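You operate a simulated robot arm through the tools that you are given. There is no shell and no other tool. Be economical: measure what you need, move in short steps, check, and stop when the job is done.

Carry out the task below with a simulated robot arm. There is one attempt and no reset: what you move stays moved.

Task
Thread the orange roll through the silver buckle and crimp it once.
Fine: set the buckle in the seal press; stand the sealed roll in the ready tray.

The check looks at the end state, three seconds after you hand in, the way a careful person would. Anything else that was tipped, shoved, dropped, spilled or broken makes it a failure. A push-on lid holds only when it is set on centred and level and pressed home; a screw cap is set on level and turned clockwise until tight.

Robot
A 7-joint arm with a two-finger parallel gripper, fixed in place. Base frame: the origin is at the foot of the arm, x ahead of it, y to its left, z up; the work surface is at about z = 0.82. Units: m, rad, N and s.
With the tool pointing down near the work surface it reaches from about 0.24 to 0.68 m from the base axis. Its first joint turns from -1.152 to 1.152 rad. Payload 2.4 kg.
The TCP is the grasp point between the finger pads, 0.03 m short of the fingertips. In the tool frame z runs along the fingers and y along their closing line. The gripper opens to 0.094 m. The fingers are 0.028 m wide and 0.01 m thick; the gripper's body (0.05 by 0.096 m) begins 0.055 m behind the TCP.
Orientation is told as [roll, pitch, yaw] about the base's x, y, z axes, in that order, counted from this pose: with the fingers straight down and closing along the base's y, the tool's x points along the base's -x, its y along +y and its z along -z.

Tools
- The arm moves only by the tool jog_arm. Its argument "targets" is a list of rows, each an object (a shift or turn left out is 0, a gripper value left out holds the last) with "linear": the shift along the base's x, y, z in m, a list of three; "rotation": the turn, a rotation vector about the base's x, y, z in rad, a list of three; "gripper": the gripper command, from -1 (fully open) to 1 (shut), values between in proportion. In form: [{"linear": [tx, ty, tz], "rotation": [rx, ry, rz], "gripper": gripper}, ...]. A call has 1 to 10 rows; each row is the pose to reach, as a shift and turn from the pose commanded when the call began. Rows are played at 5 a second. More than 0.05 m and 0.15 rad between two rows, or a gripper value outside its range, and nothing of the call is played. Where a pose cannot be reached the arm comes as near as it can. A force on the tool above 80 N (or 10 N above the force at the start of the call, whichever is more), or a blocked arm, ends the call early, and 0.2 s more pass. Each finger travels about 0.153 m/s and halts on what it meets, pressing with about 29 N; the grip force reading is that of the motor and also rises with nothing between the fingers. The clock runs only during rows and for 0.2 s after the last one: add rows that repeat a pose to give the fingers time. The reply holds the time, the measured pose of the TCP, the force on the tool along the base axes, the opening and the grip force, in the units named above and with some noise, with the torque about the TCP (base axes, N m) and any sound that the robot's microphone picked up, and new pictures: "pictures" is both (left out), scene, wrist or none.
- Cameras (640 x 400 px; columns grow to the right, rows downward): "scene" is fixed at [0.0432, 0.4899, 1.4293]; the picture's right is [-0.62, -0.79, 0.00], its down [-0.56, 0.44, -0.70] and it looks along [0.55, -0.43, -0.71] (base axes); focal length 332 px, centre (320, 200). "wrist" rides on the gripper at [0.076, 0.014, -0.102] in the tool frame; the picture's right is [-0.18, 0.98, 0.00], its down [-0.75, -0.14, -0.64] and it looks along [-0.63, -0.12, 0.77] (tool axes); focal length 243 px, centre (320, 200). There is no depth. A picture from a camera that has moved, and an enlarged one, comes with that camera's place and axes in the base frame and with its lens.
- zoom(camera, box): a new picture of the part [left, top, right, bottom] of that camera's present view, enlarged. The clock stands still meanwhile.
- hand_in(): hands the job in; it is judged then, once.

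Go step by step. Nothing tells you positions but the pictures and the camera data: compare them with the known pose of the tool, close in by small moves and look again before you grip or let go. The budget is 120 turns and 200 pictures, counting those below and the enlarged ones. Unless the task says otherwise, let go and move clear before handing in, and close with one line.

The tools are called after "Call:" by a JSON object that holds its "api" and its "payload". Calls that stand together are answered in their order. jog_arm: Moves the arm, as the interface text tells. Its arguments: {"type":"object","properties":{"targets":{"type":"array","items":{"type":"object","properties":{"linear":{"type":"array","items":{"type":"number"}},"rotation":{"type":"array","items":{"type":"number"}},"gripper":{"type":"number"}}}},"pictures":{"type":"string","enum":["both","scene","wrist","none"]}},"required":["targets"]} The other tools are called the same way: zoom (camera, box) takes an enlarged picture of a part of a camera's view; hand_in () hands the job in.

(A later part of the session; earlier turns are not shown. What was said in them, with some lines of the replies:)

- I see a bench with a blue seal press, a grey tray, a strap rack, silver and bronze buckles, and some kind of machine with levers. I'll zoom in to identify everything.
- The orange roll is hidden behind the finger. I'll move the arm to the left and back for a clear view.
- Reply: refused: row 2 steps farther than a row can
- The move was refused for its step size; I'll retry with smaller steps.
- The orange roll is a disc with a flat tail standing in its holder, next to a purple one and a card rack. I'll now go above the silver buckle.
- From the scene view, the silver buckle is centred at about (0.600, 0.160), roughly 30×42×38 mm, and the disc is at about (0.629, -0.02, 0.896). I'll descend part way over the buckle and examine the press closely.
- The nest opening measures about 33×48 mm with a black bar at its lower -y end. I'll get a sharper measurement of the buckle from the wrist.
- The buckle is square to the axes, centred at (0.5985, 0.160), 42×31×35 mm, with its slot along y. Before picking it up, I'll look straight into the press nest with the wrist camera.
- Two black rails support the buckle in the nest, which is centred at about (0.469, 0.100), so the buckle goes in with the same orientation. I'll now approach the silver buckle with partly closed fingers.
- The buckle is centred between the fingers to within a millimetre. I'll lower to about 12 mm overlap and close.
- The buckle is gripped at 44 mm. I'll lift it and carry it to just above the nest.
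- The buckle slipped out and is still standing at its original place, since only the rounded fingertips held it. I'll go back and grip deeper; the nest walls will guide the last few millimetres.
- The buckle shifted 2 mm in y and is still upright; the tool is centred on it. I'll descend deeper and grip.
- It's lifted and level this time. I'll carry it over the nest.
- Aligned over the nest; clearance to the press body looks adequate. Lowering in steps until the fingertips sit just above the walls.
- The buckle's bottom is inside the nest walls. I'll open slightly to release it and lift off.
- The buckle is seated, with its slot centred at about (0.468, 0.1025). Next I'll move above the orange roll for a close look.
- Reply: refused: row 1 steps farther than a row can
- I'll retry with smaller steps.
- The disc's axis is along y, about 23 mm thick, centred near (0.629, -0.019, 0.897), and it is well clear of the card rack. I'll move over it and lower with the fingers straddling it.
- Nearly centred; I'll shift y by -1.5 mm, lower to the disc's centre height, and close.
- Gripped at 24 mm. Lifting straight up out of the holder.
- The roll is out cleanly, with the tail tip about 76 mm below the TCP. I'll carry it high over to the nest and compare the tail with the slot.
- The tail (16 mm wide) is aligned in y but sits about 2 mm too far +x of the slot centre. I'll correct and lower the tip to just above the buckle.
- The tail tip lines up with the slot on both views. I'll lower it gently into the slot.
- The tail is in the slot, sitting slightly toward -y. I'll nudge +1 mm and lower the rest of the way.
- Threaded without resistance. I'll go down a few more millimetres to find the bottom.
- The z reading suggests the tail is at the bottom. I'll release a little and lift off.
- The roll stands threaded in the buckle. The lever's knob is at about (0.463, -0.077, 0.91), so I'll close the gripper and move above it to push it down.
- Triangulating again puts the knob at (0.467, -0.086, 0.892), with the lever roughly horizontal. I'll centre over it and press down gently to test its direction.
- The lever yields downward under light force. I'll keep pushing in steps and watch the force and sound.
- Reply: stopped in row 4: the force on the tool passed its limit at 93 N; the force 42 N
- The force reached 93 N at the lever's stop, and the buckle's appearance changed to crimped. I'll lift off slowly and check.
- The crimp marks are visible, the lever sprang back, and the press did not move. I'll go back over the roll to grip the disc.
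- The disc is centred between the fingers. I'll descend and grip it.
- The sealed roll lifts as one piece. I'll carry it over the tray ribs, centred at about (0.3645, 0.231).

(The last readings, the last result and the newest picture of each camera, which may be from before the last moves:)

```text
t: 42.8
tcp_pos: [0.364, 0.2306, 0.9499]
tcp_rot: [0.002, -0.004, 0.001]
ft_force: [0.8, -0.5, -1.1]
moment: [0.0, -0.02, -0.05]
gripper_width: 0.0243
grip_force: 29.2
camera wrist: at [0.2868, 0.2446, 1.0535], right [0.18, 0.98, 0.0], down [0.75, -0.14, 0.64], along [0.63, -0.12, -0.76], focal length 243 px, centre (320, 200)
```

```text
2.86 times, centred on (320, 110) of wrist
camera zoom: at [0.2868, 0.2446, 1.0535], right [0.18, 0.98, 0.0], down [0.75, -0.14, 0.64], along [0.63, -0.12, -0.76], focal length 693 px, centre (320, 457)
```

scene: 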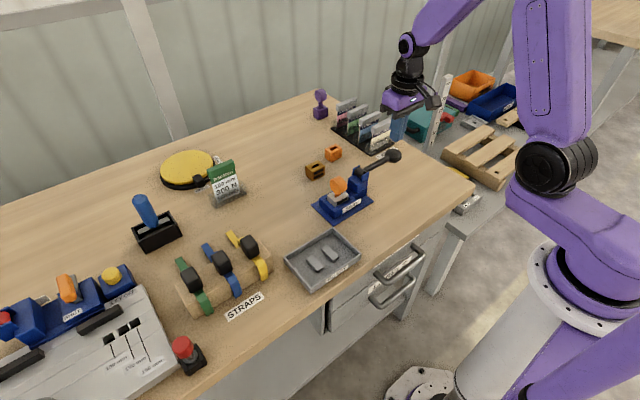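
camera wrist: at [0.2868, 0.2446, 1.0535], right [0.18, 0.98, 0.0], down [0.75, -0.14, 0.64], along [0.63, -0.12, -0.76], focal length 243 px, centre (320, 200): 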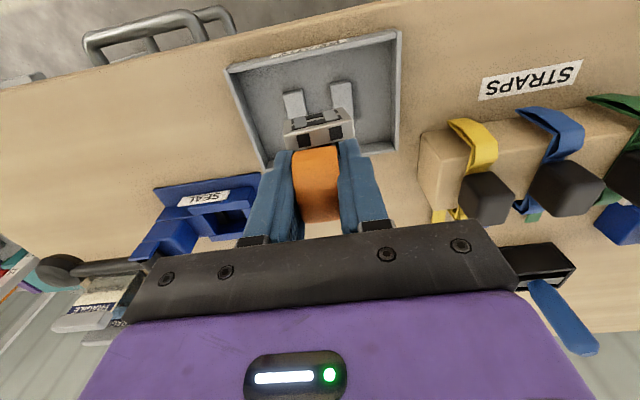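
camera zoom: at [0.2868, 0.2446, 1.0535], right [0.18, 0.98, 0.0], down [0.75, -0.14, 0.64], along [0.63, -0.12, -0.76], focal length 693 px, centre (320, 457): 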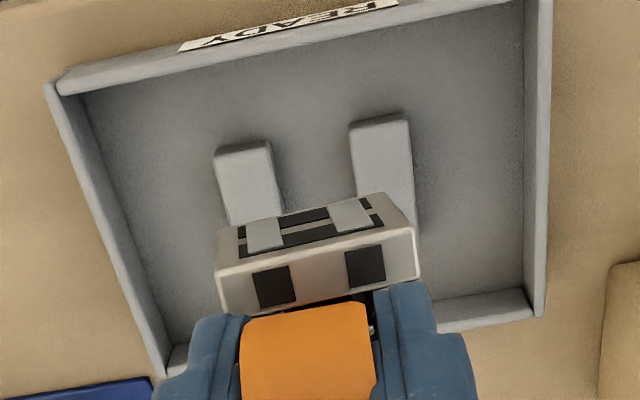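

The ribs straddle y = 0.231 and the buckle is centred over them, with the tail passing between. I'll lower it in two stages.

Call:
{"api": "jog_arm", "payload": {"targets": [{"linear": [0, 0.0005, -0.015], "rotation": [0, 0.003, 0]}, {"linear": [0, 0.0005, -0.03], "rotation": [0, 0.003, 0]}, {"linear": [0, 0.0005, -0.04], "rotation": [0, 0.003, 0]}, {"linear": [0, 0.0005, -0.04], "rotation": [0, 0.003, 0]}], "pictures": "none"}}

Call:
{"api": "zoom", "payload": {"camera": "scene", "box": [290, 220, 370, 280]}}

Call:
{"api": "zoom", "payload": {"camera": "wrist", "box": [240, 40, 400, 180]}}

```text
t: 43.8
tcp_pos: [0.3638, 0.2311, 0.9089]
tcp_rot: [0.0, -0.001, 0.002]
ft_force: [0.7, 0.5, -1.2]
moment: [-0.01, 0.03, 0.04]
gripper_width: 0.0242
grip_force: 28.8
```

```text
6.67 times, centred on (330, 250) of scene
camera zoom: at [0.0432, 0.4899, 1.4293], right [-0.62, -0.79, 0.0], down [-0.56, 0.44, -0.7], along [0.55, -0.43, -0.71], focal length 2216 px, centre (253, -133)
```

zoom: 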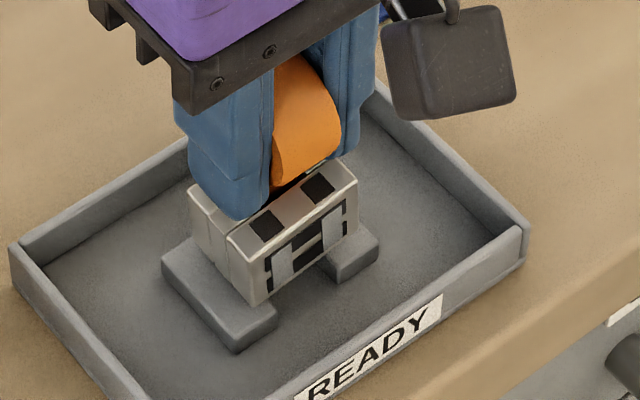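

```text
2.86 times, centred on (320, 110) of wrist
camera zoom: at [0.2873, 0.2446, 1.0129], right [0.18, 0.98, 0.0], down [0.75, -0.14, 0.64], along [0.63, -0.12, -0.77], focal length 693 px, centre (320, 457)
```

zoom: 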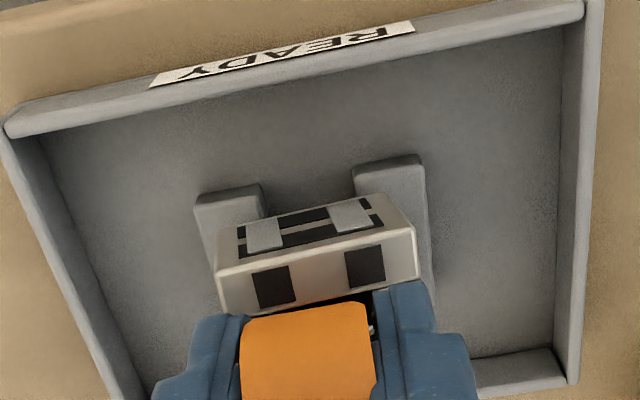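

Well centred on both ribs. Lowering in small steps until contact.

Call:
{"api": "jog_arm", "payload": {"targets": [{"linear": [0, 0, -0.002]}, {"linear": [0, 0, -0.004]}, {"linear": [0, 0, -0.006]}, {"linear": [0, 0, -0.006]}], "pictures": "none"}}

Call:
{"api": "zoom", "payload": {"camera": "scene", "box": [290, 220, 370, 280]}}

```text
t: 44.8
tcp_pos: [0.3635, 0.2312, 0.9042]
tcp_rot: [0.0, 0.0, 0.002]
ft_force: [-0.2, -0.1, -2.1]
moment: [-0.02, -0.02, 0.02]
gripper_width: 0.0244
grip_force: 28.5
```

```text
6.67 times, centred on (330, 250) of scene
camera zoom: at [0.0432, 0.4899, 1.4293], right [-0.62, -0.79, 0.0], down [-0.56, 0.44, -0.7], along [0.55, -0.43, -0.71], focal length 2216 px, centre (253, -133)
```

zoom: 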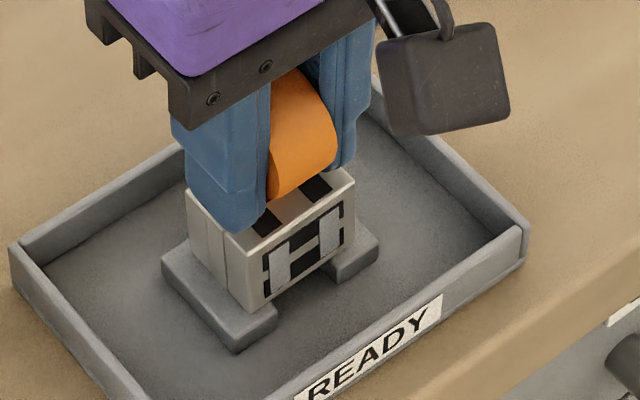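

Call:
{"api": "jog_arm", "payload": {"targets": [{"linear": [0, 0, -0.0015]}, {"linear": [0, 0, -0.003]}, {"linear": [0, 0, -0.0045]}, {"linear": [0, 0, -0.0045]}], "pictures": "none"}}

```text
t: 45.8
tcp_pos: [0.3659, 0.232, 0.9006]
tcp_rot: [0.001, -0.003, 0.003]
ft_force: [-1.3, 0.6, 29.1]
moment: [-0.04, 0.05, -0.01]
gripper_width: 0.0242
grip_force: 29.2
```

The buckle is firmly seated on the ribs (29 N). I'll ease off 2 mm, release gently, and lift.

Call:
{"api": "jog_arm", "payload": {"targets": [{"linear": [0, 0, 0.0015]}, {"linear": [0, 0, 0.0015]}], "pictures": "none"}}

Call:
{"api": "zoom", "payload": {"camera": "scene", "box": [290, 220, 370, 280]}}

```text
t: 46.4
tcp_pos: [0.3649, 0.2315, 0.9008]
tcp_rot: [0.001, 0.0, 0.001]
ft_force: [3.5, 1.5, 9.3]
moment: [0.02, -0.28, -0.02]
gripper_width: 0.0241
grip_force: 28.5
```

```text
6.67 times, centred on (330, 250) of scene
camera zoom: at [0.0432, 0.4898, 1.4293], right [-0.62, -0.79, 0.0], down [-0.56, 0.44, -0.7], along [0.55, -0.43, -0.71], focal length 2216 px, centre (253, -133)
```

zoom: 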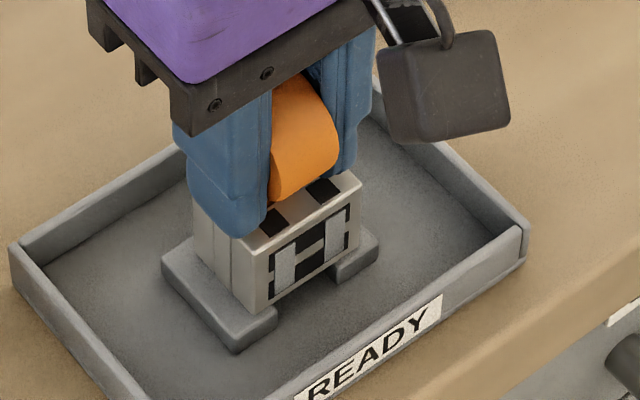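

Call:
{"api": "jog_arm", "payload": {"targets": [{"linear": [0, 0, 0.0005], "gripper": 0.45}, {"linear": [0, 0, 0.0005], "gripper": 0.3}, {"linear": [0, 0, 0.0005], "gripper": 0.05}, {"linear": [0, 0, 0.0005], "gripper": 0.05}, {"linear": [0, 0, 0.03]}, {"linear": [0, 0, 0.07]}, {"linear": [0, 0, 0.11]}, {"linear": [0, 0, 0.15]}, {"linear": [0, 0, 0.15]}], "pictures": "both"}}

Call:
{"api": "zoom", "payload": {"camera": "scene", "box": [290, 220, 370, 280]}}

Call:
{"api": "zoom", "payload": {"camera": "scene", "box": [290, 130, 410, 230]}}

```text
t: 48.4
tcp_pos: [0.3634, 0.2304, 1.0514]
tcp_rot: [0.0, -0.001, 0.002]
ft_force: [-0.5, 0.2, -0.7]
moment: [0.0, 0.0, -0.03]
gripper_width: 0.0445
grip_force: 0.0
camera wrist: at [0.2867, 0.2444, 1.156], right [0.18, 0.98, 0.0], down [0.75, -0.14, 0.64], along [0.63, -0.12, -0.77], focal length 243 px, centre (320, 200)
```

scene: 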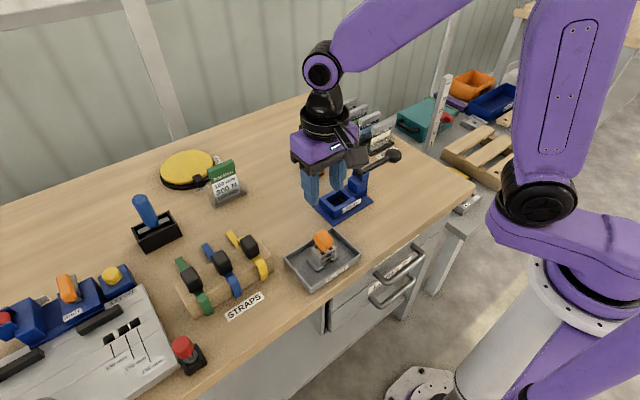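
wrist: 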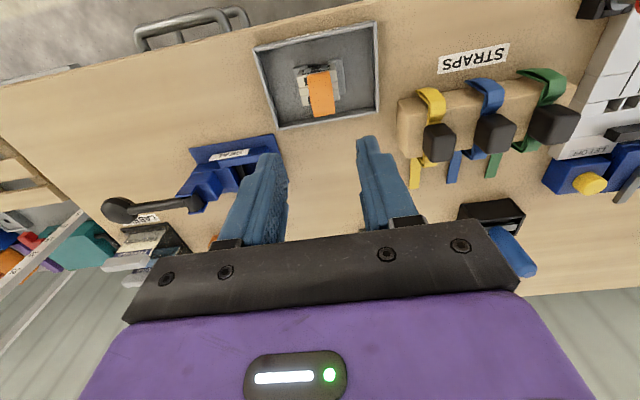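

```text
6.67 times, centred on (330, 250) of scene
camera zoom: at [0.0432, 0.4899, 1.4293], right [-0.62, -0.79, 0.0], down [-0.56, 0.44, -0.7], along [0.55, -0.43, -0.71], focal length 2216 px, centre (253, -133)
```

zoom: 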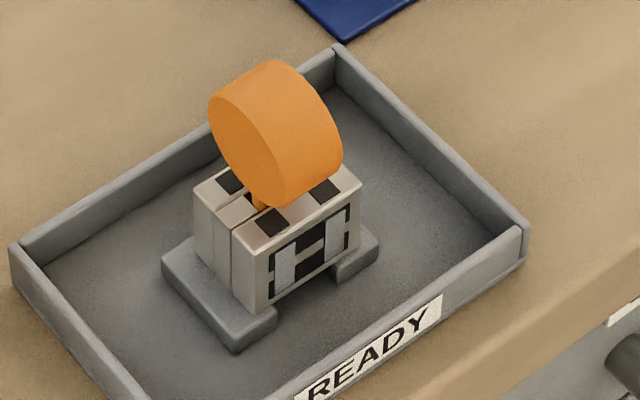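

```text
4.00 times, centred on (350, 180) of scene
camera zoom: at [0.0432, 0.4899, 1.4293], right [-0.62, -0.79, 0.0], down [-0.56, 0.44, -0.7], along [0.55, -0.43, -0.71], focal length 1330 px, centre (200, 280)
```

zoom: 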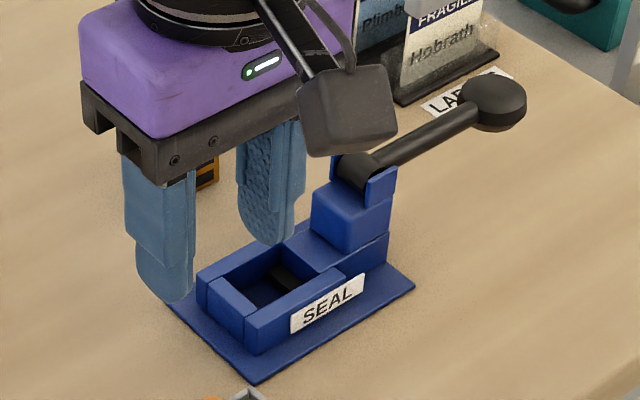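

The sealed roll stands level on the tray's ribs, the press is empty with its lever up, and the arm is clear. Handing in.

Call:
{"api": "hand_in", "payload": {}}

```text
The job is handed in.
```

The orange roll is threaded through the silver buckle, crimped once in the seal press, and standing upright in the ready tray; nothing else looked disturbed.
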